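You operate a simulated robot arm through the tools that you are given. There is no shell and no other tool.

You are at the controls of a simulated two-armed robot. One attempt, no reset.

Task
Switch the card creaser off, shut its cover and wipe the window clean with the green pad.
Fine: power off before wiping; move the small tub off the cover to the small grey table; pad back in its place. What is to be rubbed or washed off counts as gone when no trace of it is left.

Only the result counts: the job must be done as asked and must still hold three seconds after the hand-in. Knocking over, shifting, dropping, spilling or breaking anything else fails it. A push-on lid holds only when it is set on centred and level and pressed home; a screw cap is set on level and turned clockwise until tight.

Robot
Two 7-joint arms with fingered hands on one trunk, on a base that drives. Base frame: it is fixed to the floor where the robot stands at the start and does not move with it; the origin is under the middle of the robot, x ahead of it, y to its left, z up. Readings come in mm, degrees, newtons and seconds.
The left shoulder is at the start at [66, 173, 1203], the right one opposite. With the tool pointing down near the work surface each hand reaches from about 100 to 780 mm from the robot's upright axis, wherever it stands, measured 20 degrees to its own side. Places, roughly: creaser cover [2000, 2600, 1200]; creaser power switch [2100, 2300, 900]; green pad [3000, 1000, 750]; small tub [2000, 2500, 1250]; top of the small grey table [3000, 1100, 800]. Payload 3.5 kg a hand.
Tool frame (each hand has its own): the origin (TCP) lies between the finger pads and is the grasp point; the fingertips stand 30 mm ahead of it; z points along the fingers, y is the line along which they close. The gripper opens to 104 mm. The gripper's body begins 35 mm behind the TCP. The gripper is a hand of 3 fingers: y runs from the thumb to the fingers, the wrist lies at [-15, -104, -178] in the tool frame, and closing takes about 1.5 s.
Orientation is that of the tool frame in the base frame, as a unit quaternion [x, y, z, w]. With the fingers straight down and the wrist toward the robot, the tool's x, y and z point along [0, 1, 0], [1, 0, 0] and [0, 0, -1] of the base frame.

Tools
- The arms move only by the tool drive_tool. It takes "left_plan", "right_plan" or both (then of equal length, played together; a hand with none holds still); each is a list of rows, each an object of numbers (a shift or turn left out is 0, a gripper value left out holds the last): "dx", "dy", "dz": the shift along the base's x, y, z in mm; "wx", "wy", "wz": the turn, a rotation vector about the base's x, y, z in degrees; "gripper": the finger opening in mm, from 0 to 104. In form: [{"dx": .., "dy": .., "dz": .., "wx": .., "wy": .., "wz": .., "gripper": ..}, ...]. A call has 1 to 20 rows; each row is the pose to reach, as a shift and turn from the pose commanded when the call began. Rows are played at 5 a second. More than 50 mm and 8.6 degrees between two rows, or a gripper value outside its range, and nothing of the call is played. A pose out of reach is approached as far as the arm can. The call stops where the force on the tool passes 50 N (or 10 N more than at its start, if that is more) or the arm is blocked; 0.2 s more then pass. Each finger travels about 72 mm/s and halts on what it meets, pressing with about 27 N; the grip force reading is that of the motor and also rises with nothing between the fingers. The clock runs only during rows and for 0.2 s after the last one: add rows that repeat a pose to give the fingers time. It gives the time, the measured TCP pose, the force on the tool (base axes), the opening and the grip force at its end, in the units of the frame above (readings bear some noise), with the torque about the TCP (base axes, N m) and any sound that the robot's microphone picked up, and new pictures: "views" is both (left out), scene, wrist or none (wrist: the cameras of the hands that moved).
- Cameras (640 x 400 px; columns grow to the right, rows downward): "scene" is now at [153.2, -15.6, 1371.1]; the picture's right is [-0.18, -0.98, 0.00], its down [-0.60, 0.11, -0.79] and it looks along [0.78, -0.14, -0.61] (base axes); focal length 292 px, centre (320, 200). "left" rides on the left gripper at [-64, -94, -117] in its tool frame; the picture's right is [-0.72, -0.33, 0.61], its down [0.64, -0.65, 0.40] and it looks along [0.27, 0.68, 0.68] (tool axes); focal length 238 px, centre (320, 200). "right" rides on the right gripper at [64, -94, -117] in its tool frame; the picture's right is [-0.72, 0.33, -0.61], its down [-0.64, -0.65, 0.40] and it looks along [-0.27, 0.68, 0.68] (tool axes); focal length 238 px, centre (320, 200).
- move_column(by): slides the trunk up (or, below 0, down) by that many mm; the arms and the scene camera ride with it, the base frame stays. It gives what a move gives, with no picture.
- roll_base(legs): drives the robot by 1 to 6 legs, each [ahead, left, turn to the left] in mm, mm and degrees, along the robot's own axes; the way and the turn of a leg run together, so that a leg with both is an arc; at most 1500 mm and 180 degrees a leg. The arms and the cameras ride along, it lands a little off, and it stops where it bumps. It gives what a move gives, and a new picture of the scene camera.
- grasp_type(shape, hand): the hand has 3 fingers and takes this shape, open, in about a second: jaw (thumb against the fingers, like two jaws); tri (thumb and two fingers); tip (a fingertip pinch); poke (one finger out to press); point (the index stretched); flat (the hand flat); cup (the hand cupped); fist (a fist). The gripper value then closes the fingers along that shape, each until it touches; the sizes above hold for jaw. It gives what a move gives, with no picture.
- turn_head(pan, tilt): turns the head with the scene camera to pan (to the left, within 86 degrees either way) and tilt (down, from -29 to 69), counted from straight ahead of the robot. It gives what a move gives, and a new picture of the scene camera.
- measure_at(camera, pixels): for up to 12 pixels [column, row] of the newest picture of that camera ("zoom" is the newest enlarged one), the place [x, y, z] in the base frame of the surface seen there, good to about 2 mm. It takes no simulated time.
- close_up(camera, box): a new picture of the part [left, top, right, bottom] of that camera's present view, enlarged. It takes no simulated time.
- hand_in(): hands the job in; it is judged then, once.

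Unless the task says otherwise, let go and move clear before handing in.

The tools are called after ">>>" as a command line: name --argument value ..., lists and objects as JSON in quotes. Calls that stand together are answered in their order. drive_tool: Moves the arms, as the interface text tells. Its arguments: {"type":"object","properties":{"left_plan":{"type":"array","items":{"type":"object","properties":{"dx":{"type":"number"},"dy":{"type":"number"},"dz":{"type":"number"},"wx":{"type":"number"},"wy":{"type":"number"},"wz":{"type":"number"},"gripper":{"type":"number"}}}},"right_plan":{"type":"array","items":{"type":"object","properties":{"dx":{"type":"number"},"dy":{"type":"number"},"dz":{"type":"number"},"wx":{"type":"number"},"wy":{"type":"number"},"wz":{"type":"number"},"gripper":{"type":"number"}}}},"views":{"type":"string","enum":["both","scene","wrist","none"]}},"required":[]} The other tools are called the same way: move_column (by) slides the trunk up or down; grasp_type (shape, hand) gives the hand a shape; roll_base (legs) drives the base; turn_head (pan, tilt) turns the head that bears the scene camera; measure_at (camera, pixels) gives the place of the surface under pixels of a picture; close_up (camera, box) takes an enlarged picture of a part of a camera's view; hand_in () hands the job in.

At the start:

```text
clock: 0.0
left_eef_pos: [498.1, 197.8, 1039.7]
left_ee_rot: [0.707, 0.707, 0.0, 0.0]
left_force: [-0.1, -0.1, -0.4]
left_moment: [0.0, -0.02, 0.0]
left_finger_gap: 103.8
left_gripper_force: 0.1
left_shape: jaw
right_eef_pos: [441.3, -221.7, 1071.5]
right_ee_rot: [0.708, 0.707, 0.0, 0.0]
right_force: [0.5, -0.6, -0.9]
right_moment: [0.0, 0.03, 0.04]
right_finger_gap: 103.9
right_gripper_force: 0.0
right_shape: jaw
trunk travel left (down, up): [-300.0, 454.0]
robot x, y, heading: [0.7, -2.8, 0.0]
head pan, tilt: [-10.1, 37.8]
```

scene: 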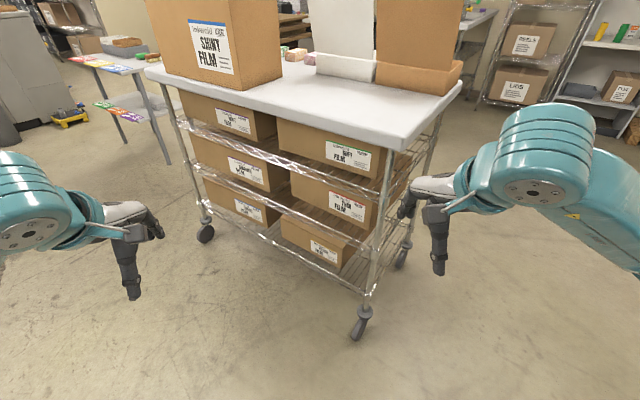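
right: 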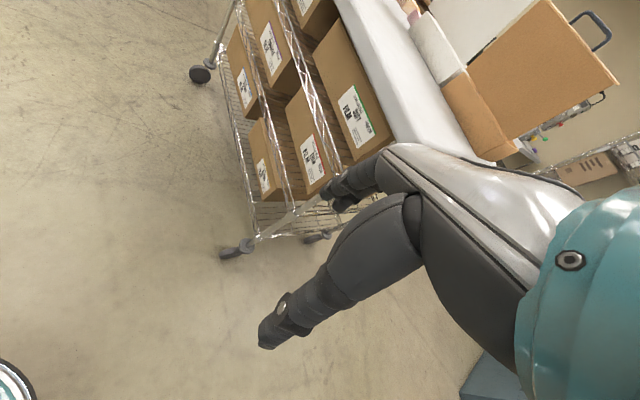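
left: 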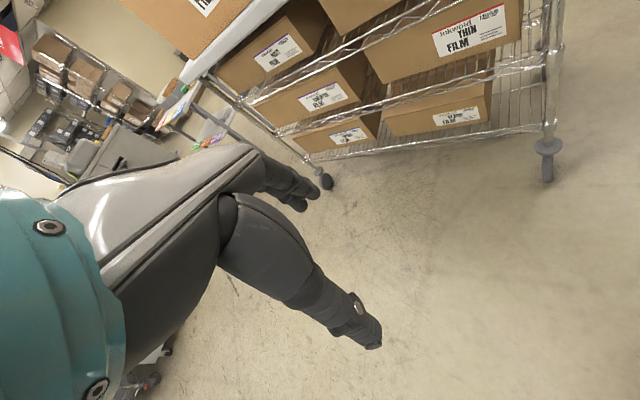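

The scene picture shows a wire cart with boxes right ahead (columns 150-460) and tables farther off; the creaser should be ahead-left. I'll turn the head to look around before driving.

>>> turn_head --pan 50 --tilt 15

```text
clock: 1.3
left_eef_pos: [496.2, 197.2, 1039.8]
left_ee_rot: [0.707, 0.707, 0.0, 0.0]
left_force: [-0.1, 0.1, 0.0]
left_moment: [0.03, -0.01, -0.02]
left_finger_gap: 103.6
left_gripper_force: 0.1
left_shape: jaw
right_eef_pos: [440.3, -222.6, 1071.6]
right_ee_rot: [0.707, 0.707, 0.001, 0.0]
right_force: [0.4, 0.3, -0.3]
right_moment: [-0.02, 0.01, -0.01]
right_finger_gap: 103.8
right_gripper_force: 0.0
right_shape: jaw
trunk travel left (down, up): [-300.0, 454.0]
robot x, y, heading: [-1.4, -1.3, 0.0]
head pan, tilt: [50.0, 15.0]
```

scene: 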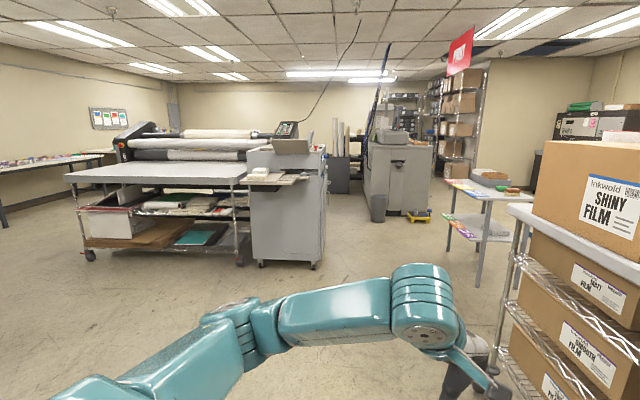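

A grey machine sits at columns 245-325 and another at 365-435, with a small table at 445-535. I'll measure these to identify the creaser and enlarge the view.

>>> measure_at --camera "scene" --pixels '[[285, 180], [290, 148], [318, 180], [395, 140], [400, 170], [380, 205], [485, 190], [510, 188], [490, 175], [470, 240], [415, 215], [210, 170]]'

>>> close_up --camera "scene" --box '[230, 110, 350, 280]'

>>> close_up --camera "scene" --box '[350, 110, 550, 260]'

```text
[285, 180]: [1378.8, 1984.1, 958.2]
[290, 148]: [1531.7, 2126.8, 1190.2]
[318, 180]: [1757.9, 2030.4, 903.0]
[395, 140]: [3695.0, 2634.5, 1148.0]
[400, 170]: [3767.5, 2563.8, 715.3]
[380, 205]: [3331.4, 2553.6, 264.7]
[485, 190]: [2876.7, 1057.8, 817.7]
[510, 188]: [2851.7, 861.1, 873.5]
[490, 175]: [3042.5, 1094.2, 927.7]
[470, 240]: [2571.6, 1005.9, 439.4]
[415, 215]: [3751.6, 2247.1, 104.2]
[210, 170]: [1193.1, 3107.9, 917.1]
```

```text
2.35 times, centred on (290, 195) of scene
```

zoom: 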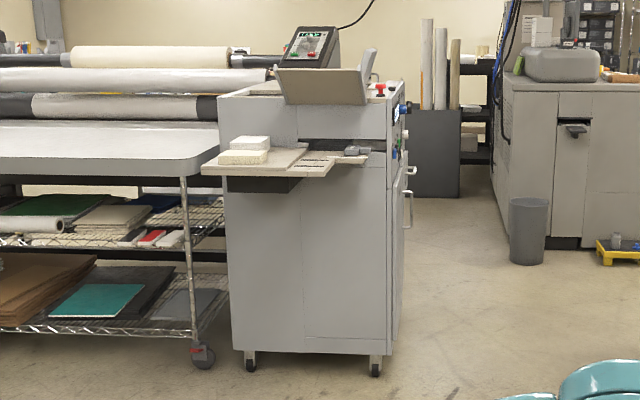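

```text
2.67 times, centred on (450, 185) of scene
```

zoom: 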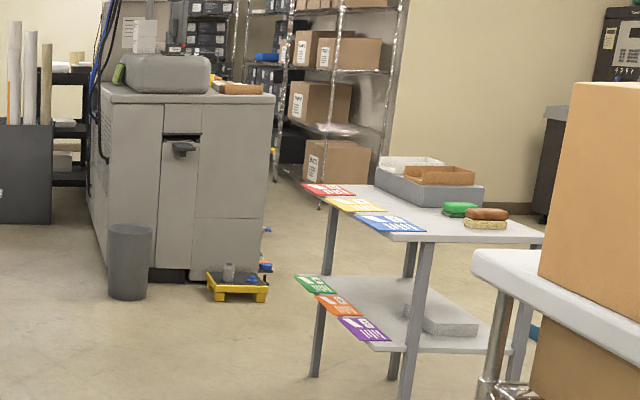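

The creaser is the grey box at columns 245-325 (controls on its +x side), and the small grey table with the pads is at 445-535. I'll measure the cart edge and the floor before driving.

>>> measure_at --camera "scene" --pixels '[[515, 207], [540, 212], [500, 330], [478, 270], [400, 290], [330, 240], [263, 262], [312, 262], [245, 150], [323, 150], [400, 250], [91, 255]]'

>>> turn_head --pan 20 --tilt 25

```text
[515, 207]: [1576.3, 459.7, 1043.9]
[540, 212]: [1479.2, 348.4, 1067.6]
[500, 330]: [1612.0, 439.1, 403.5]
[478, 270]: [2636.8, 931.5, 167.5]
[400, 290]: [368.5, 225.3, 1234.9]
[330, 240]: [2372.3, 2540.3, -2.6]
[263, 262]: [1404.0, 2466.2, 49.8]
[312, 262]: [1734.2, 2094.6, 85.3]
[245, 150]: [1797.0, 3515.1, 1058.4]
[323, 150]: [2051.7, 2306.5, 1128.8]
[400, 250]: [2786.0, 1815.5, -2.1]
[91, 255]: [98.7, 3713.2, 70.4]
```

```text
clock: 2.2
left_eef_pos: [497.3, 198.0, 1040.3]
left_ee_rot: [0.707, 0.707, 0.0, 0.0]
left_force: [-0.5, -0.9, -0.3]
left_moment: [-0.01, -0.03, 0.0]
left_finger_gap: 103.5
left_gripper_force: 0.1
left_shape: jaw
right_eef_pos: [440.2, -222.5, 1071.8]
right_ee_rot: [0.707, 0.707, 0.0, 0.0]
right_force: [-0.2, 0.7, -0.6]
right_moment: [-0.04, -0.02, -0.01]
right_finger_gap: 103.3
right_gripper_force: 0.2
right_shape: jaw
trunk travel left (down, up): [-300.0, 454.0]
robot x, y, heading: [-4.5, 1.3, -0.1]
head pan, tilt: [20.0, 25.0]
```

scene: 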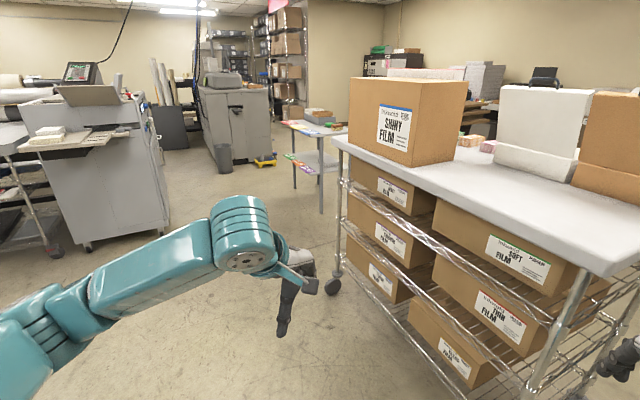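

The creaser stands rotated, its front legs at about (1404, 2466) and (1734, 2095), with the controls on the side facing the small table. I'll measure the cart's near edge and the table before driving.

>>> measure_at --camera "scene" --pixels '[[605, 272], [333, 138], [470, 205], [333, 285], [318, 212], [320, 140], [285, 122], [345, 128], [168, 235], [88, 248], [150, 105], [262, 160]]'

>>> close_up --camera "scene" --box '[0, 50, 200, 250]'

>>> close_up --camera "scene" --box '[190, 60, 360, 220]'

```text
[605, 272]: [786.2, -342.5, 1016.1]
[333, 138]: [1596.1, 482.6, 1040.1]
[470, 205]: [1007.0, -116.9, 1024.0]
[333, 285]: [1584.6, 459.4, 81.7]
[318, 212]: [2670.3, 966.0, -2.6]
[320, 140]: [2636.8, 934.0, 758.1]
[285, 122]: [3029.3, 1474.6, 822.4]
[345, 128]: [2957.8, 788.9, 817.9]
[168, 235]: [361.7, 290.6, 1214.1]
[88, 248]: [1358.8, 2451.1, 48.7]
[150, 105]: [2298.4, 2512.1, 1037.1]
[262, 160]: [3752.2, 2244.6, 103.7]
```

```text
2.00 times, centred on (100, 150) of scene
```

zoom: 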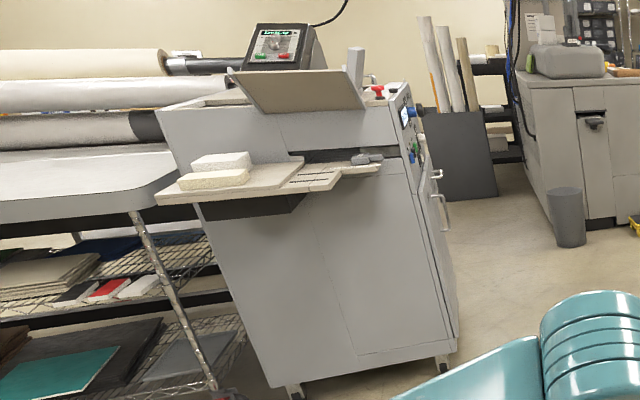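

```text
2.50 times, centred on (275, 140) of scene
```

zoom: 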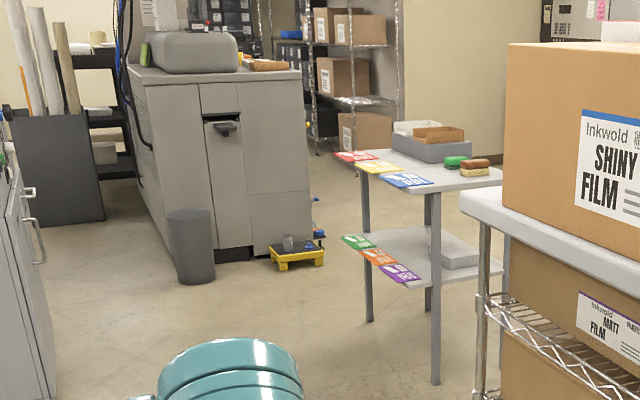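

The path between the cart corner (1596, 482) and the creaser corner (1760, 2030) is wide enough. I'll turn left 42° and drive ahead about 1300 mm.

>>> roll_base --legs '[[0, 0, 42], [1300, 0, 0]]'

```text
clock: 10.7
left_eef_pos: [1204.0, 1338.7, 1040.1]
left_ee_rot: [0.411, 0.912, 0.0, 0.001]
left_force: [0.5, -0.2, 0.5]
left_moment: [-0.01, -0.01, 0.02]
left_finger_gap: 103.5
left_gripper_force: 0.0
left_shape: jaw
right_eef_pos: [1439.5, 986.6, 1071.5]
right_ee_rot: [0.411, 0.912, 0.0, 0.0]
right_force: [0.7, 0.1, 0.6]
right_moment: [-0.01, 0.03, 0.03]
right_finger_gap: 103.4
right_gripper_force: 0.0
right_shape: jaw
trunk travel left (down, up): [-300.0, 454.0]
robot x, y, heading: [965.2, 860.4, 41.3]
head pan, tilt: [20.0, 25.0]
```

scene: 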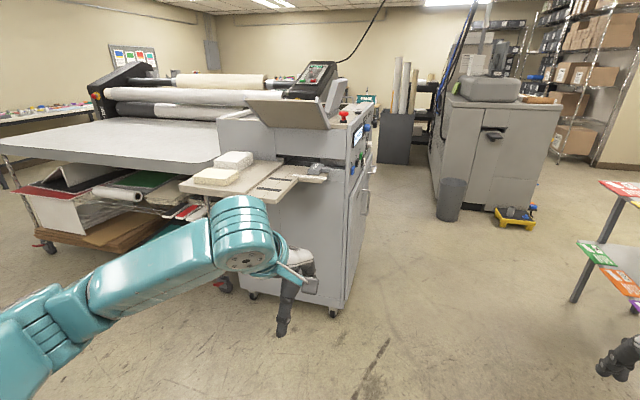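

The creaser's control side is at columns 345-380 with red and blue knobs. I'll drive around to stand off its control side and turn to face it.

>>> roll_base --legs '[[1462, -433, 0], [0, 0, 90]]'

>>> turn_head --pan 0 --tilt 30

```text
refused: leg 1 is longer than a leg can be; nothing moved
```

```text
clock: 11.5
left_eef_pos: [1205.6, 1337.5, 1040.3]
left_ee_rot: [0.411, 0.912, 0.001, -0.001]
left_force: [0.5, 0.5, -0.4]
left_moment: [0.02, -0.02, -0.02]
left_finger_gap: 103.8
left_gripper_force: 0.0
left_shape: jaw
right_eef_pos: [1439.9, 986.0, 1071.1]
right_ee_rot: [0.411, 0.911, 0.0, 0.0]
right_force: [0.6, 0.7, 0.0]
right_moment: [-0.02, -0.01, -0.02]
right_finger_gap: 103.7
right_gripper_force: 0.1
right_shape: jaw
trunk travel left (down, up): [-300.0, 454.0]
robot x, y, heading: [963.4, 862.8, 41.5]
head pan, tilt: [0.0, 30.0]
```

scene: 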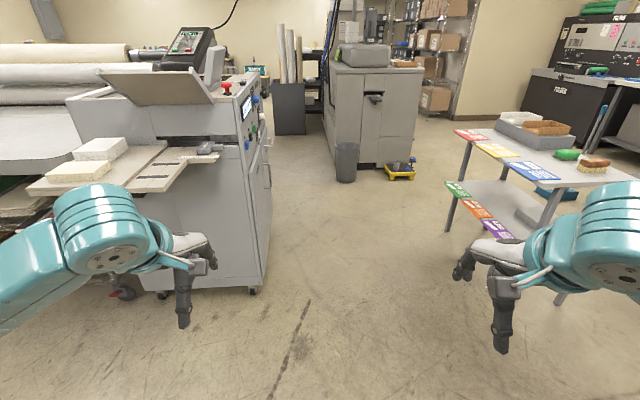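

The leg was too long, so I'll split it in two; the space between creaser (columns 65-270) and table (450-640) is clear.

>>> roll_base --legs '[[731, -216, 0], [731, -217, 0], [0, 0, 90]]'

```text
clock: 23.1
left_eef_pos: [1875.0, 1762.3, 1039.6]
left_ee_rot: [-0.34, 0.94, 0.0, 0.0]
left_force: [0.0, 0.3, -0.6]
left_moment: [-0.01, 0.01, 0.0]
left_finger_gap: 103.6
left_gripper_force: 0.1
left_shape: jaw
right_eef_pos: [2233.5, 1987.6, 1071.4]
right_ee_rot: [-0.341, 0.94, 0.0, 0.0]
right_force: [-0.2, -0.8, -0.7]
right_moment: [0.04, 0.01, 0.0]
right_finger_gap: 103.6
right_gripper_force: 0.2
right_shape: jaw
trunk travel left (down, up): [-300.0, 454.0]
robot x, y, heading: [2348.3, 1503.9, 129.9]
head pan, tilt: [0.0, 30.0]
```

scene: 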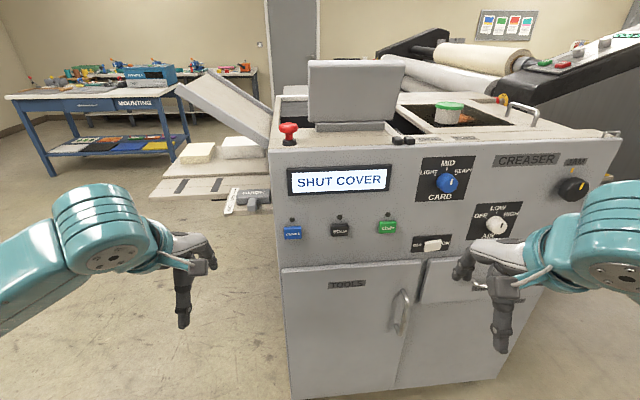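

The panel shows "SHUT COVER" and knobs; a rocker/slide switch is near (432, 245). I'll enlarge the panel and the top.

>>> close_up --camera "scene" --box '[270, 150, 430, 260]'

>>> close_up --camera "scene" --box '[400, 150, 620, 280]'

>>> close_up --camera "scene" --box '[270, 50, 450, 160]'

>>> close_up --camera "scene" --box '[390, 70, 630, 170]'

```text
3.64 times, centred on (350, 205) of scene
```

zoom: 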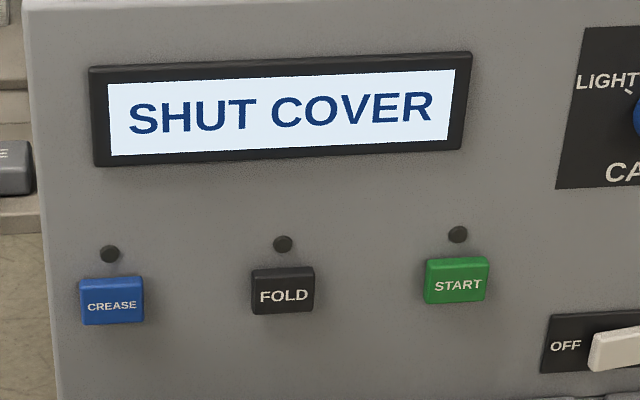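

```text
2.91 times, centred on (510, 215) of scene
```

zoom: 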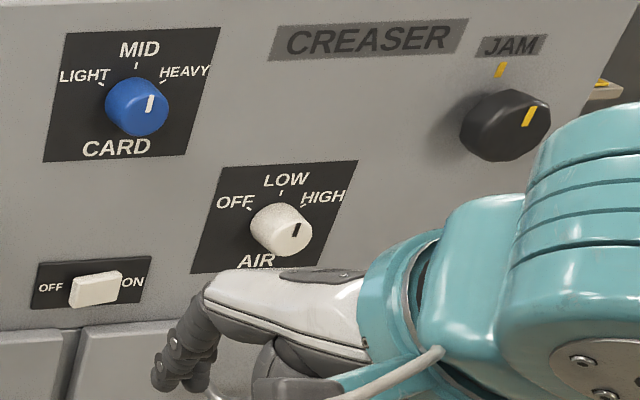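

```text
3.56 times, centred on (360, 105) of scene
```

zoom: 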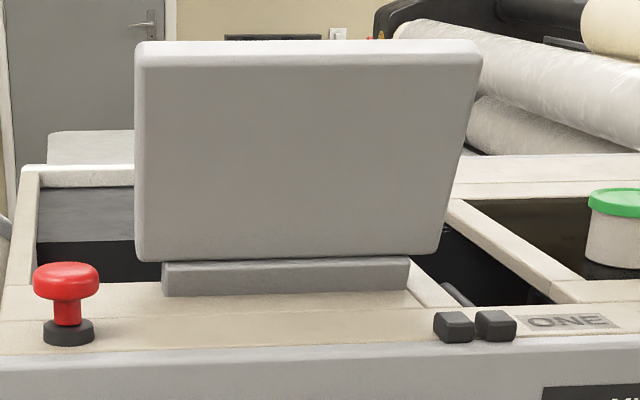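

```text
2.67 times, centred on (510, 120) of scene
```

zoom: 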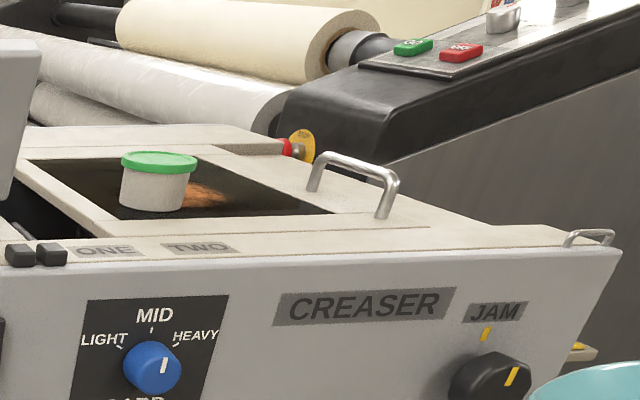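

The off/on slide switch sits near (435, 245) and the tub with a green lid stands on a dark window (columns 410-500, rows 100-130) that carries an orange smear. I'll measure the key points.

>>> measure_at --camera "scene" --pixels '[[435, 246], [425, 247], [445, 244], [448, 106], [448, 121], [470, 120], [437, 125], [520, 107], [510, 122], [538, 125], [525, 130], [420, 110]]'

>>> move_column --by 400

>>> turn_head --pan 0 --tilt 35

```text
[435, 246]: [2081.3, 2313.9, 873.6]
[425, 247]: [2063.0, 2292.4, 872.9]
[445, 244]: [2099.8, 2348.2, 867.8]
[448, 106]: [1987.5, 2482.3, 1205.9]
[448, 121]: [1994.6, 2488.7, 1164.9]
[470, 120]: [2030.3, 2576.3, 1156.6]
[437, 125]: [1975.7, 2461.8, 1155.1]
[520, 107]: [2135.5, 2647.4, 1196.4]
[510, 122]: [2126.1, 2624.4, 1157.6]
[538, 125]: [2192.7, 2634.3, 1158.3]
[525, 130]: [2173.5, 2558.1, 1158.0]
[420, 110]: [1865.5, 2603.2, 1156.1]
```

```text
clock: 26.9
left_eef_pos: [1875.9, 1761.2, 1439.0]
left_ee_rot: [-0.34, 0.94, 0.0, 0.001]
left_force: [0.5, -0.4, 0.4]
left_moment: [0.0, -0.01, 0.0]
left_finger_gap: 103.8
left_gripper_force: 0.0
left_shape: jaw
right_eef_pos: [2234.8, 1987.3, 1470.1]
right_ee_rot: [-0.341, 0.94, 0.0, 0.0]
right_force: [-0.3, 0.8, -0.5]
right_moment: [-0.02, 0.0, 0.0]
right_finger_gap: 103.8
right_gripper_force: 0.0
right_shape: jaw
trunk travel left (down, up): [-700.0, 54.0]
robot x, y, heading: [2346.2, 1506.7, 129.8]
head pan, tilt: [0.0, 30.0]
```

```text
clock: 27.6
left_eef_pos: [1874.0, 1762.3, 1440.0]
left_ee_rot: [-0.34, 0.94, 0.0, 0.001]
left_force: [0.8, -0.3, 0.7]
left_moment: [0.01, -0.03, -0.03]
left_finger_gap: 103.7
left_gripper_force: 0.0
left_shape: jaw
right_eef_pos: [2233.7, 1986.1, 1471.6]
right_ee_rot: [-0.34, 0.94, 0.001, 0.0]
right_force: [-0.4, -0.5, -0.2]
right_moment: [-0.02, -0.02, 0.0]
right_finger_gap: 103.8
right_gripper_force: 0.0
right_shape: jaw
trunk travel left (down, up): [-700.0, 54.0]
robot x, y, heading: [2343.3, 1506.2, 130.0]
head pan, tilt: [0.0, 35.0]
```

scene: 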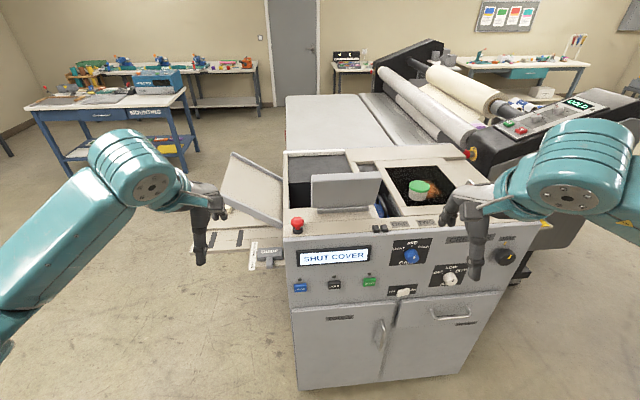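

Now I see the top from higher; I'll enlarge the region of the cover (columns 280-500, rows 130-240).

>>> close_up --camera "scene" --box '[270, 130, 490, 260]'

>>> turn_head --pan 0 --tilt 50

```text
2.91 times, centred on (380, 195) of scene
```

zoom: 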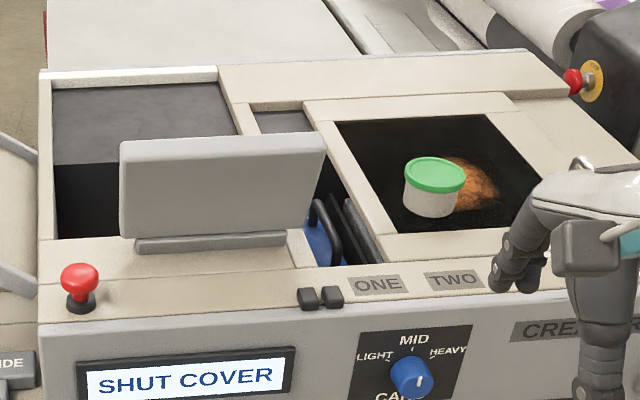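

```text
clock: 28.4
left_eef_pos: [1874.5, 1761.7, 1439.4]
left_ee_rot: [-0.341, 0.94, 0.0, 0.0]
left_force: [-0.3, -0.5, 0.0]
left_moment: [0.02, -0.01, 0.03]
left_finger_gap: 103.5
left_gripper_force: 0.1
left_shape: jaw
right_eef_pos: [2233.2, 1986.4, 1470.6]
right_ee_rot: [-0.341, 0.94, -0.001, 0.0]
right_force: [-0.8, 1.1, -0.6]
right_moment: [-0.01, 0.0, 0.02]
right_finger_gap: 103.7
right_gripper_force: 0.1
right_shape: jaw
trunk travel left (down, up): [-700.0, 54.0]
robot x, y, heading: [2343.9, 1506.4, 129.8]
head pan, tilt: [0.0, 50.0]
```

scene: 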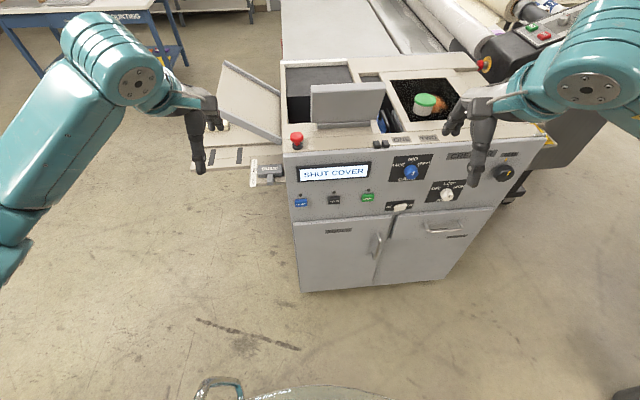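

I'll measure the layout of the top: panel edges, opening edges, cover frame, raised plate, and the smear.

>>> measure_at --camera "scene" --pixels '[[293, 190], [478, 190], [290, 155], [540, 130], [283, 66], [470, 58], [315, 100], [380, 105], [345, 100], [315, 122], [375, 120], [345, 87]]'

>>> close_up --camera "scene" --box '[275, 45, 475, 165]'

```text
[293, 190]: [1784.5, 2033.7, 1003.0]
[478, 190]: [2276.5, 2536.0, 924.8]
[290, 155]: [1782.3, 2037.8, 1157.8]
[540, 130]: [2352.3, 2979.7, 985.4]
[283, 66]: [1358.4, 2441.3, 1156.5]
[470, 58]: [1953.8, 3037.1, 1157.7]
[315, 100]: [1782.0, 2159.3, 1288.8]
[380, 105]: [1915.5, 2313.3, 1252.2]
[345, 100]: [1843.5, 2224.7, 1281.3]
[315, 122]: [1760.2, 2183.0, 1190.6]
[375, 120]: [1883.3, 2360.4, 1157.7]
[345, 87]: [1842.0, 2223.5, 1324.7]
```

```text
3.20 times, centred on (375, 105) of scene
```

zoom: 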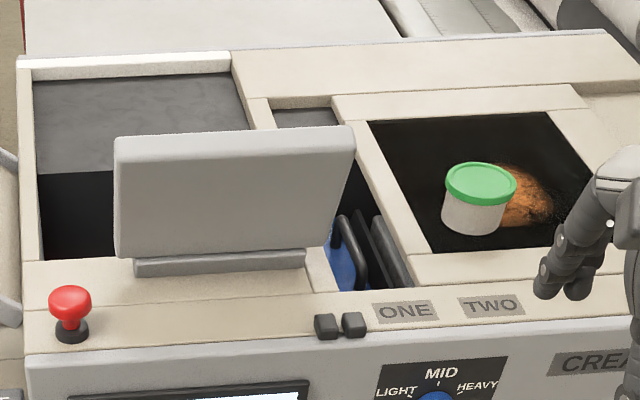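

The raised plate is at left and the window with tub and smear at right, partly hidden by the right hand. I'll measure window and frame corners in this zoom.

>>> measure_at --camera "zoom" --pixels '[[372, 124], [545, 115], [437, 247], [340, 102], [580, 92], [410, 278], [270, 103], [240, 60], [330, 280], [525, 190], [480, 180], [478, 215]]'

>>> measure_at --camera "zoom" --pixels '[[610, 40], [600, 85], [300, 125], [380, 240], [345, 240], [325, 325], [352, 323], [150, 90], [100, 200], [250, 260], [30, 60], [590, 180]]'

```text
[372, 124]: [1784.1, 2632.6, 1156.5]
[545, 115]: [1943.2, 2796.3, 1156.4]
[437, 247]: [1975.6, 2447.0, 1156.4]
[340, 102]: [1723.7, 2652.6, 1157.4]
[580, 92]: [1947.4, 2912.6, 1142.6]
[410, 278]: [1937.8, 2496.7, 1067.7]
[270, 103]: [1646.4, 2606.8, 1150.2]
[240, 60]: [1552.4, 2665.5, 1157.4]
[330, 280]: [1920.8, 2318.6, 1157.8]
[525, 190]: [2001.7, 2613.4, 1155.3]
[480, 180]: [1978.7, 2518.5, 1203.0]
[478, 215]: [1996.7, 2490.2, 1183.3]
```

```text
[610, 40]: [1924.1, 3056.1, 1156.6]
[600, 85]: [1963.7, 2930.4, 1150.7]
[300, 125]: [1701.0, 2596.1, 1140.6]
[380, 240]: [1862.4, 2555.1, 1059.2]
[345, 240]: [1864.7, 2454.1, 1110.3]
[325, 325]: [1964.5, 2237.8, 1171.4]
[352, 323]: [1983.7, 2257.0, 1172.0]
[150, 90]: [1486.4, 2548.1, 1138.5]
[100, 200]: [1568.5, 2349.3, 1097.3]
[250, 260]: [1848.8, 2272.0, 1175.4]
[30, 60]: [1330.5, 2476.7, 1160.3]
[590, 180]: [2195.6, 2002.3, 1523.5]
```

The machine's side runs along (0.70, 0.71) and the window spans about 226 × 267 mm with the tub on it; the middle opening is about 87 mm wide so the cover slides toward the plate. I'll move the base nearer and square it to the panel to inspect the switch.

>>> roll_base --legs '[[200, -266, 5.7]]'

>>> close_up --camera "scene" --box '[260, 150, 460, 290]'

```text
clock: 30.6
left_eef_pos: [1905.6, 2043.6, 1439.0]
left_ee_rot: [-0.39, 0.921, -0.001, 0.0]
left_force: [-0.5, 0.4, 0.3]
left_moment: [0.01, 0.01, 0.0]
left_finger_gap: 103.7
left_gripper_force: 0.0
left_shape: jaw
right_eef_pos: [2238.7, 2303.5, 1472.3]
right_ee_rot: [-0.39, 0.921, 0.0, 0.0]
right_force: [-0.1, 0.0, 0.5]
right_moment: [0.0, -0.01, 0.0]
right_finger_gap: 103.6
right_gripper_force: 0.1
right_shape: jaw
trunk travel left (down, up): [-700.0, 54.0]
robot x, y, heading: [2398.1, 1839.7, 136.1]
head pan, tilt: [0.0, 50.0]
```

scene: 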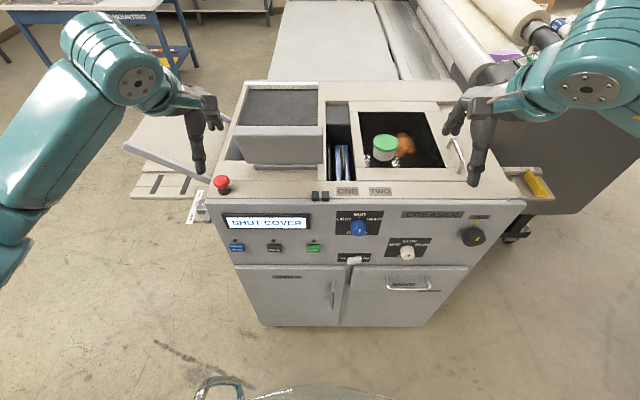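

```text
2.86 times, centred on (360, 220) of scene
```

zoom: 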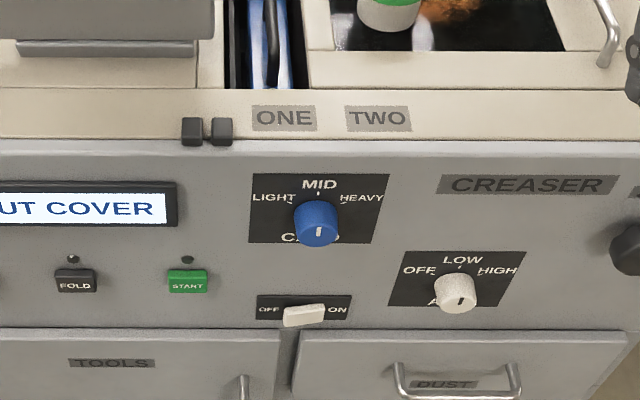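

Now the top is well visible: the cover's handle at (455, 155), the window with tub at (385, 148). I'll enlarge the switch and the cover.

>>> close_up --camera "scene" --box '[330, 240, 385, 275]'

>>> close_up --camera "scene" --box '[310, 75, 530, 215]'

```text
11.43 times, centred on (358, 258) of scene
```

zoom: 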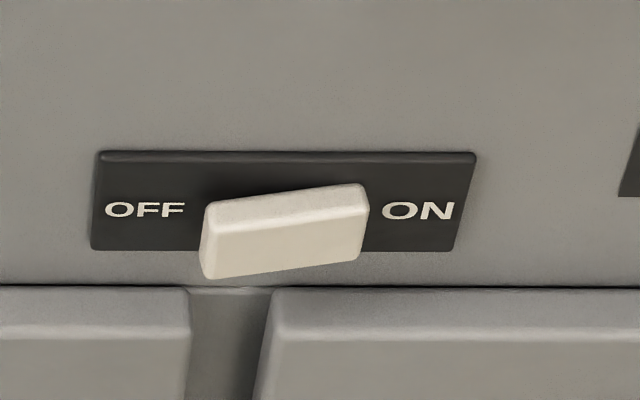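

```text
2.86 times, centred on (420, 145) of scene
```

zoom: 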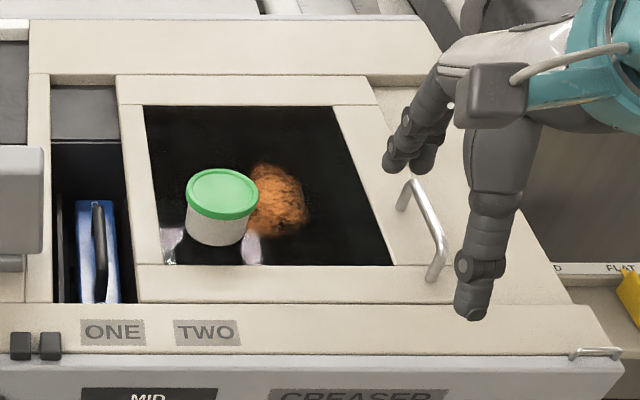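

The switch is a rocker with the OFF end sticking out, so I must press the OFF end. I'll measure smear, tub, handle and gap in this zoom.

>>> measure_at --camera "zoom" --pixels '[[222, 183], [222, 172], [190, 190], [256, 190], [215, 235], [268, 165], [305, 200], [275, 235], [255, 205], [412, 183], [447, 245], [438, 280]]'

>>> measure_at --camera "zoom" --pixels '[[120, 80], [143, 300], [372, 80], [55, 95], [55, 298], [148, 110], [335, 110], [392, 263], [168, 262], [385, 95], [130, 200], [48, 200]]'

>>> measure_at --camera "scene" --pixels '[[350, 261], [355, 261], [360, 259], [345, 260], [365, 256], [340, 256], [371, 262], [354, 257], [357, 254], [342, 262]]'

```text
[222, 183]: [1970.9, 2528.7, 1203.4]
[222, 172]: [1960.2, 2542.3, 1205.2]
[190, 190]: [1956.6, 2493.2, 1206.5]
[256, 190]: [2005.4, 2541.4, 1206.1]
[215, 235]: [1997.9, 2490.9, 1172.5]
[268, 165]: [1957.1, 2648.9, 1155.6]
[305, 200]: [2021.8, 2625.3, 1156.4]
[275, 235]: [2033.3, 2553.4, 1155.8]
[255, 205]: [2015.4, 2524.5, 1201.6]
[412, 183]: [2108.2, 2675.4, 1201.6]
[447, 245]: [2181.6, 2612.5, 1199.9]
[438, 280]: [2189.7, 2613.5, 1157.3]
```

```text
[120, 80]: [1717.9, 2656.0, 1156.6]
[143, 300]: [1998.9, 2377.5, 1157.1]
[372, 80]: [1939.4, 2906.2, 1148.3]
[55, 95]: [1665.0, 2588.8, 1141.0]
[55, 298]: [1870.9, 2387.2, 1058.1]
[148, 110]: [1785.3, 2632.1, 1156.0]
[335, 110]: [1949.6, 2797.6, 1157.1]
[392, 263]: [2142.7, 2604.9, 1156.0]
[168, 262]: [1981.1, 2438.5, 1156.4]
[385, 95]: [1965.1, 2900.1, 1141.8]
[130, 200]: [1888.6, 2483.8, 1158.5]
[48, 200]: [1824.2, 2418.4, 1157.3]
```

```text
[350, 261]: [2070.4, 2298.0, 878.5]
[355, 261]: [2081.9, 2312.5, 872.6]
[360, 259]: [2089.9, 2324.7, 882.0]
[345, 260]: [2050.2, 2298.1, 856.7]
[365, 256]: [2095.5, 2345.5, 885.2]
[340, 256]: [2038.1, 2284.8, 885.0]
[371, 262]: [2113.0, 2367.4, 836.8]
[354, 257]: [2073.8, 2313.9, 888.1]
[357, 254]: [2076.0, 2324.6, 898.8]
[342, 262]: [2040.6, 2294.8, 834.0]
```

The rocker's OFF end is at about (2070, 2297, 877) with the panel facing me; the gap to close is about 90 mm wide. I'll back off a bit, lower the trunk again, and shape the right hand to poke.

>>> roll_base --legs '[[-130, 0, 0]]'

>>> move_column --by -400

>>> grasp_type --hand "right" --shape "poke"

>>> turn_head --pan 0 --tilt 40

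```text
clock: 31.9
left_eef_pos: [1995.3, 1954.6, 1438.9]
left_ee_rot: [-0.391, 0.92, -0.001, 0.001]
left_force: [0.3, 0.3, 0.2]
left_moment: [0.01, -0.01, 0.02]
left_finger_gap: 103.5
left_gripper_force: 0.1
left_shape: jaw
right_eef_pos: [2329.8, 2217.0, 1469.2]
right_ee_rot: [-0.389, 0.921, 0.0, 0.0]
right_force: [0.0, 0.0, 0.9]
right_moment: [-0.04, -0.02, -0.03]
right_finger_gap: 103.8
right_gripper_force: 0.1
right_shape: jaw
trunk travel left (down, up): [-700.0, 54.0]
robot x, y, heading: [2496.5, 1751.8, 135.7]
head pan, tilt: [0.0, 50.0]
```

scene: 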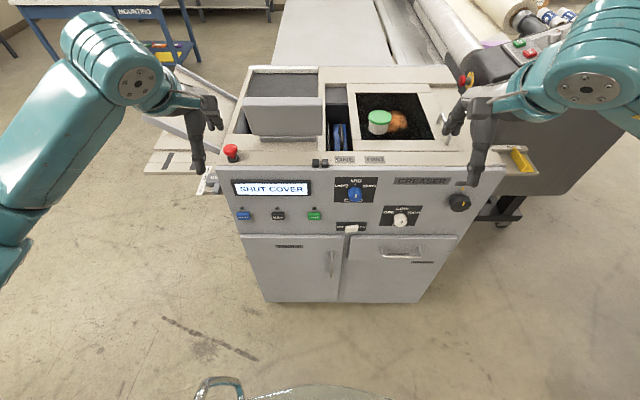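

```text
clock: 35.7
left_eef_pos: [1998.4, 1953.3, 1040.6]
left_ee_rot: [-0.389, 0.921, 0.0, 0.001]
left_force: [0.1, -0.4, 0.2]
left_moment: [0.0, 0.01, -0.02]
left_finger_gap: 103.6
left_gripper_force: 0.0
left_shape: jaw
right_eef_pos: [2331.3, 2213.3, 1071.9]
right_ee_rot: [-0.388, 0.921, 0.0, -0.001]
right_force: [-0.1, -0.2, 0.1]
right_moment: [0.02, -0.04, 0.01]
right_finger_gap: 103.7
right_gripper_force: 0.0
right_shape: jaw
trunk travel left (down, up): [-300.0, 454.0]
robot x, y, heading: [2494.0, 1747.5, 135.9]
head pan, tilt: [0.0, 50.0]
```

```text
clock: 36.6
left_eef_pos: [1997.4, 1954.6, 1040.3]
left_ee_rot: [-0.391, 0.921, 0.0, 0.0]
left_force: [0.1, 0.2, 1.3]
left_moment: [-0.03, -0.01, -0.03]
left_finger_gap: 103.8
left_gripper_force: 0.0
left_shape: jaw
right_eef_pos: [2331.5, 2215.8, 1071.9]
right_ee_rot: [-0.389, 0.921, 0.0, 0.0]
right_force: [0.2, -0.1, 1.2]
right_moment: [0.03, 0.02, 0.0]
right_finger_gap: 0.1
right_gripper_force: 0.1
right_shape: poke
trunk travel left (down, up): [-300.0, 454.0]
robot x, y, heading: [2494.0, 1748.8, 135.9]
head pan, tilt: [0.0, 50.0]
```

```text
clock: 37.3
left_eef_pos: [1997.7, 1953.1, 1039.0]
left_ee_rot: [-0.39, 0.921, 0.0, 0.001]
left_force: [-0.5, -0.3, 0.2]
left_moment: [-0.01, 0.01, 0.02]
left_finger_gap: 103.6
left_gripper_force: 0.1
left_shape: jaw
right_eef_pos: [2330.9, 2214.2, 1070.2]
right_ee_rot: [-0.39, 0.921, 0.0, 0.0]
right_force: [-0.6, 1.2, 0.5]
right_moment: [-0.05, -0.04, -0.03]
right_finger_gap: 0.0
right_gripper_force: 0.1
right_shape: poke
trunk travel left (down, up): [-300.0, 454.0]
robot x, y, heading: [2495.2, 1748.9, 135.8]
head pan, tilt: [0.0, 40.0]
```

scene: 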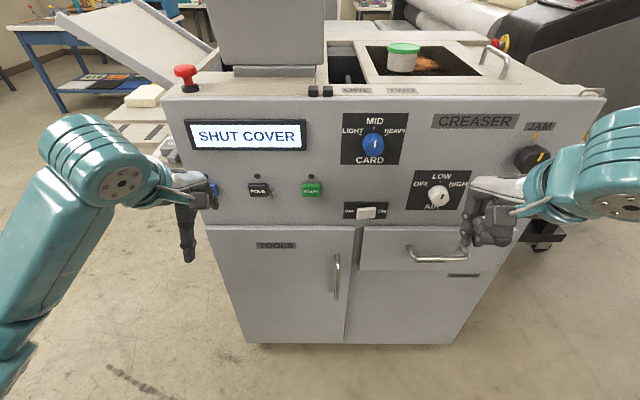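

The right hand now has the poke shape at (2331, 2214, 1070). I'll turn it 80° so the finger points toward the panel, and lower it.

>>> drive_tool --right_plan '[{"dz": -12, "wx": 5.6, "wy": 5.7}, {"dz": -24, "wx": 11.2, "wy": 11.4}, {"dz": -36, "wx": 16.8, "wy": 17.1}, {"dz": -48, "wx": 22.4, "wy": 22.8}, {"dz": -60, "wx": 28.0, "wy": 28.5}, {"dz": -72, "wx": 33.6, "wy": 34.2}, {"dz": -84, "wx": 39.2, "wy": 39.9}, {"dz": -96, "wx": 44.8, "wy": 45.6}, {"dz": -108, "wx": 50.4, "wy": 51.3}, {"dz": -120, "wx": 56.0, "wy": 57.0}, {"dz": -120, "wx": 56.0, "wy": 57.0}]'

```text
clock: 39.7
left_eef_pos: [1997.8, 1953.2, 1040.2]
left_ee_rot: [-0.39, 0.921, 0.0, 0.0]
left_force: [0.7, 0.8, -0.7]
left_moment: [-0.01, -0.02, 0.02]
left_finger_gap: 103.6
left_gripper_force: 0.0
left_shape: jaw
right_eef_pos: [2314.2, 2230.5, 1030.5]
right_ee_rot: [-0.382, 0.9, 0.192, -0.081]
right_force: [1.0, 0.6, 0.3]
right_moment: [0.0, 0.0, 0.04]
right_finger_gap: 0.0
right_gripper_force: 0.0
right_shape: poke
right hand out of reach, approached as far as the arm can: row 2, 3, 4, 5, 6, 7, 8, 9, 10, 11
trunk travel left (down, up): [-300.0, 454.0]
robot x, y, heading: [2491.6, 1744.0, 135.5]
head pan, tilt: [0.0, 40.0]
```

scene: 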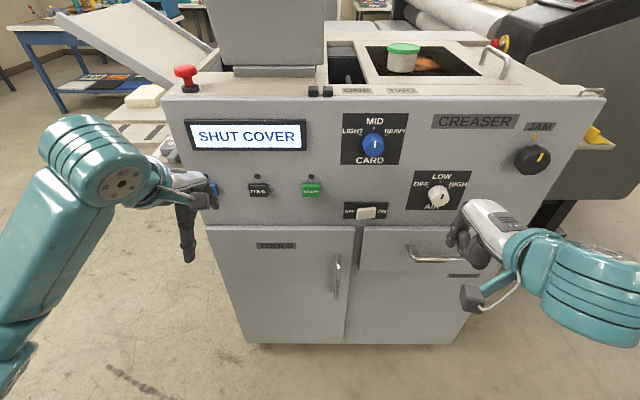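
right: 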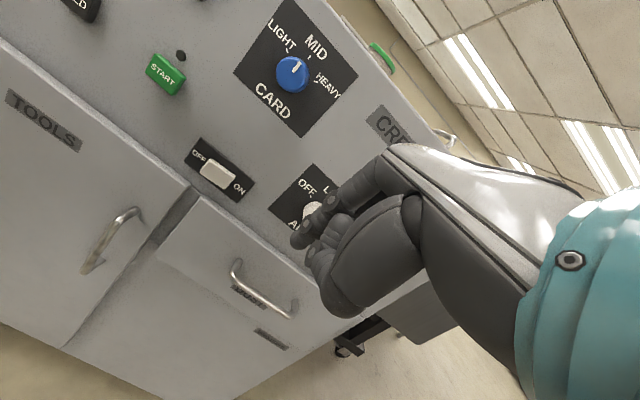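

The wrist stopped at about 24° tilt (out of reach), so I need another hand orientation — wrist from the side. First a small test row to see from which pose the next turn counts.

>>> drive_tool --right_plan '[{"wx": -5.6, "wy": -5.7}]' --views "none"

```text
clock: 40.1
left_eef_pos: [1996.9, 1953.6, 1040.0]
left_ee_rot: [-0.389, 0.921, -0.001, 0.0]
left_force: [0.2, -0.5, 0.7]
left_moment: [0.02, 0.0, -0.01]
left_finger_gap: 103.9
left_gripper_force: 0.2
left_shape: jaw
right_eef_pos: [2312.8, 2232.4, 1029.9]
right_ee_rot: [-0.386, 0.912, 0.127, -0.053]
right_force: [-0.3, -0.6, 0.1]
right_moment: [0.03, 0.01, 0.01]
right_finger_gap: 0.0
right_gripper_force: 0.1
right_shape: poke
trunk travel left (down, up): [-300.0, 454.0]
robot x, y, heading: [2496.3, 1752.5, 136.0]
head pan, tilt: [0.0, 40.0]
```

The turn counts from the reached pose. I'll level the hand, then yaw it 90° so the wrist comes from the right.

>>> drive_tool --right_plan '[{"wx": -5.6, "wy": -5.7}, {"wx": -11.2, "wy": -11.4}]' --views "none"

>>> drive_tool --right_plan '[{"wz": 8}, {"wz": 16}, {"wz": 24}, {"wz": 32}, {"wz": 40}, {"wz": 48}, {"wz": 56}, {"wz": 64}, {"wz": 72}, {"wz": 80}, {"wz": 88}]' --views "none"

>>> drive_tool --right_plan '[{"wx": 5.6, "wy": 5.7}, {"wx": 11.2, "wy": 11.4}, {"wx": 16.8, "wy": 17.1}, {"wx": 22.4, "wy": 22.8}, {"wx": 28.0, "wy": 28.5}, {"wx": 33.6, "wy": 34.2}, {"wx": 39.2, "wy": 39.9}, {"wx": 44.8, "wy": 45.6}, {"wx": 50.4, "wy": 51.3}, {"wx": 56.0, "wy": 57.0}, {"wx": 61.6, "wy": 62.7}]'

```text
clock: 40.7
left_eef_pos: [1996.4, 1953.4, 1039.5]
left_ee_rot: [-0.39, 0.921, -0.001, 0.0]
left_force: [-0.1, -0.5, 0.5]
left_moment: [0.0, 0.02, 0.01]
left_finger_gap: 103.3
left_gripper_force: 0.0
left_shape: jaw
right_eef_pos: [2312.5, 2231.8, 1029.9]
right_ee_rot: [-0.39, 0.921, -0.002, 0.001]
right_force: [0.0, 0.2, 0.4]
right_moment: [-0.02, 0.01, 0.0]
right_finger_gap: 0.2
right_gripper_force: 0.1
right_shape: poke
trunk travel left (down, up): [-300.0, 454.0]
robot x, y, heading: [2491.8, 1747.9, 136.1]
head pan, tilt: [0.0, 40.0]
```

```text
clock: 43.1
left_eef_pos: [1999.1, 1954.0, 1039.5]
left_ee_rot: [-0.389, 0.921, -0.001, 0.0]
left_force: [-0.7, 0.5, 0.2]
left_moment: [-0.01, 0.04, 0.01]
left_finger_gap: 103.4
left_gripper_force: 0.0
left_shape: jaw
right_eef_pos: [2302.4, 2063.7, 951.2]
right_ee_rot: [0.904, -0.427, -0.019, -0.007]
right_force: [0.2, 0.9, 0.4]
right_moment: [0.01, 0.06, 0.02]
right_finger_gap: 0.0
right_gripper_force: 0.0
right_shape: poke
right hand out of reach, approached as far as the arm can: row 6, 7, 8, 9, 10, 11
trunk travel left (down, up): [-300.0, 454.0]
robot x, y, heading: [2491.4, 1748.4, 136.0]
head pan, tilt: [0.0, 40.0]
```

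```text
clock: 45.5
left_eef_pos: [1997.7, 1952.4, 1040.2]
left_ee_rot: [-0.39, 0.921, 0.001, 0.0]
left_force: [-0.2, -0.6, 0.4]
left_moment: [-0.01, -0.01, 0.01]
left_finger_gap: 103.4
left_gripper_force: 0.0
left_shape: jaw
right_eef_pos: [2291.4, 2213.9, 1121.5]
right_ee_rot: [0.753, -0.349, -0.516, -0.211]
right_force: [0.0, -0.2, 0.0]
right_moment: [0.01, 0.0, 0.0]
right_finger_gap: 0.0
right_gripper_force: 0.1
right_shape: poke
right hand out of reach, approached as far as the arm can: row 4, 5, 6, 7, 8, 9, 10, 11
trunk travel left (down, up): [-300.0, 454.0]
robot x, y, heading: [2489.5, 1750.3, 135.9]
head pan, tilt: [0.0, 40.0]
```

scene: 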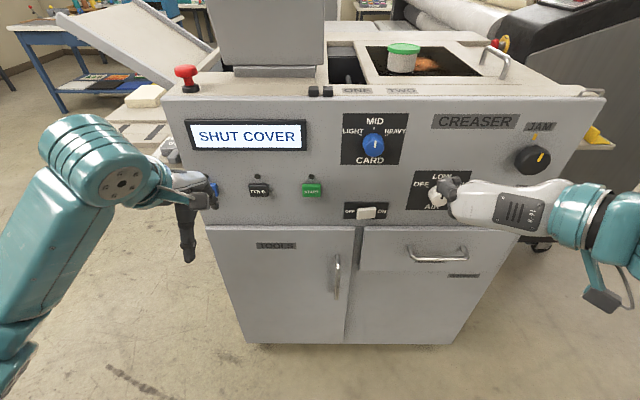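
right: 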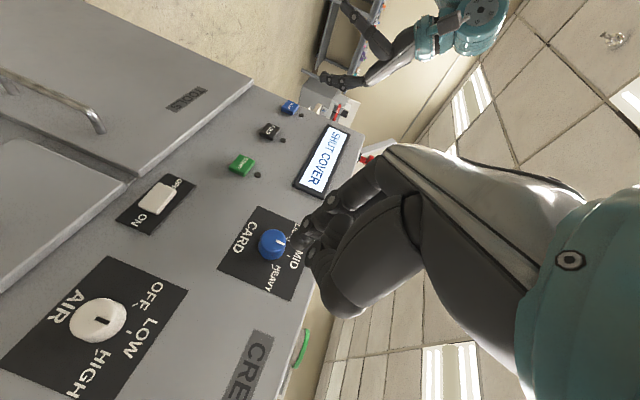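

The hand now points at the panel (about 22° below level) with the wrist from the right. I'll look closely at the poke finger to locate its tip.

>>> close_up --camera "right" --box '[260, 150, 420, 270]'

>>> close_up --camera "scene" --box '[400, 150, 580, 260]'

```text
3.33 times, centred on (340, 210) of right
```

zoom: 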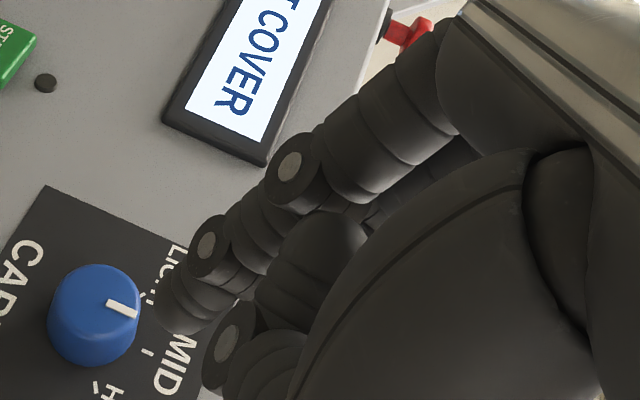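

```text
3.56 times, centred on (490, 205) of scene
```

zoom: 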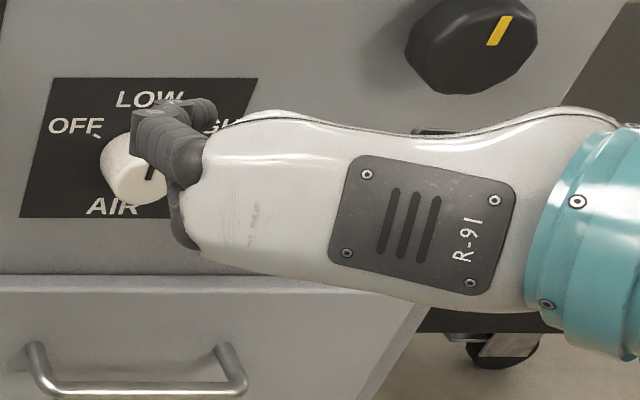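

I'll measure the fingertip (right picture near (297, 241)) and the other knuckles.

>>> measure_at --camera "right" --pixels '[[294, 242], [297, 245], [300, 236], [303, 248], [312, 226], [331, 200], [308, 256], [325, 268], [345, 290]]'

>>> measure_at --camera "scene" --pixels '[[440, 184], [443, 187], [447, 195], [455, 182], [452, 210], [460, 200], [510, 205]]'

```text
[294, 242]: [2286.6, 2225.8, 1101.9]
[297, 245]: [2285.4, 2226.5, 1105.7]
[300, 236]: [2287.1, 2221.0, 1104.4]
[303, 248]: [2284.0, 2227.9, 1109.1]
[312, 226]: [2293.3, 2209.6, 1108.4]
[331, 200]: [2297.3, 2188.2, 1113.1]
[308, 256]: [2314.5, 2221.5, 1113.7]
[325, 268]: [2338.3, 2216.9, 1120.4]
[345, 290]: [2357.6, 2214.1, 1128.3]
```

```text
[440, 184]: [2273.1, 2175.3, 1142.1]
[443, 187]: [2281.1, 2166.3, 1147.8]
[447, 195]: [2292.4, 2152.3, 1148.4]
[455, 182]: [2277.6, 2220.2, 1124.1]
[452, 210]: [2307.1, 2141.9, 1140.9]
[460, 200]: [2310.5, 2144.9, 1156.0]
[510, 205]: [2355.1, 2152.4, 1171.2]
```

The poke tip is about 28 mm ahead of the TCP. I'll lower the trunk by 234 mm to bring the tip to the switch height, then shift the base left about 98 mm and ahead 90 mm.

>>> move_column --by -234

>>> roll_base --legs '[[90, 98, 0]]'

>>> close_up --camera "right" --box '[0, 50, 420, 350]'

```text
clock: 48.0
left_eef_pos: [1997.7, 1953.4, 805.2]
left_ee_rot: [-0.389, 0.921, 0.001, 0.0]
left_force: [-0.1, -0.1, -0.3]
left_moment: [0.01, -0.01, -0.01]
left_finger_gap: 103.7
left_gripper_force: 0.1
left_shape: jaw
right_eef_pos: [2252.6, 2249.4, 784.0]
right_ee_rot: [0.812, -0.377, -0.411, -0.171]
right_force: [-0.5, -0.1, -0.6]
right_moment: [-0.01, 0.01, -0.03]
right_finger_gap: 0.0
right_gripper_force: 0.0
right_shape: poke
trunk travel left (down, up): [-66.0, 688.0]
robot x, y, heading: [2490.8, 1749.0, 135.7]
head pan, tilt: [0.0, 40.0]
```

```text
clock: 49.3
left_eef_pos: [1862.8, 1943.1, 806.3]
left_ee_rot: [-0.39, 0.921, 0.0, 0.0]
left_force: [0.2, -1.2, -0.1]
left_moment: [-0.01, 0.0, -0.02]
left_finger_gap: 103.3
left_gripper_force: 0.1
left_shape: jaw
right_eef_pos: [2121.6, 2238.6, 782.7]
right_ee_rot: [0.813, -0.376, -0.411, -0.17]
right_force: [0.4, -0.4, 0.5]
right_moment: [0.0, 0.03, 0.0]
right_finger_gap: 0.0
right_gripper_force: 0.1
right_shape: poke
trunk travel left (down, up): [-66.0, 688.0]
robot x, y, heading: [2361.2, 1738.5, 136.1]
head pan, tilt: [0.0, 40.0]
```

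scene: 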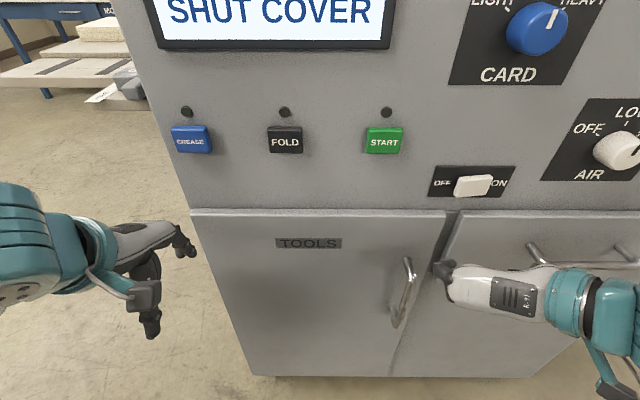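

```text
1.33 times, centred on (210, 200) of right
```

zoom: 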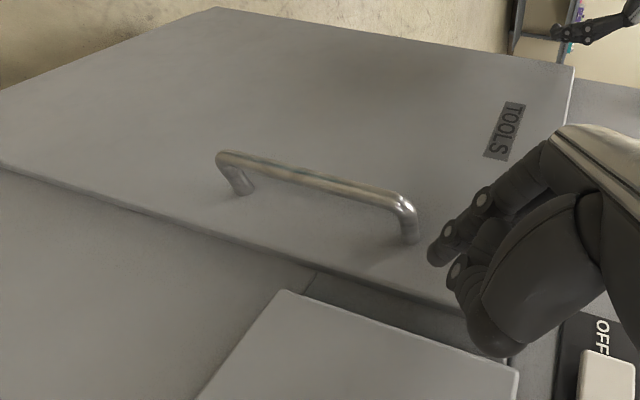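

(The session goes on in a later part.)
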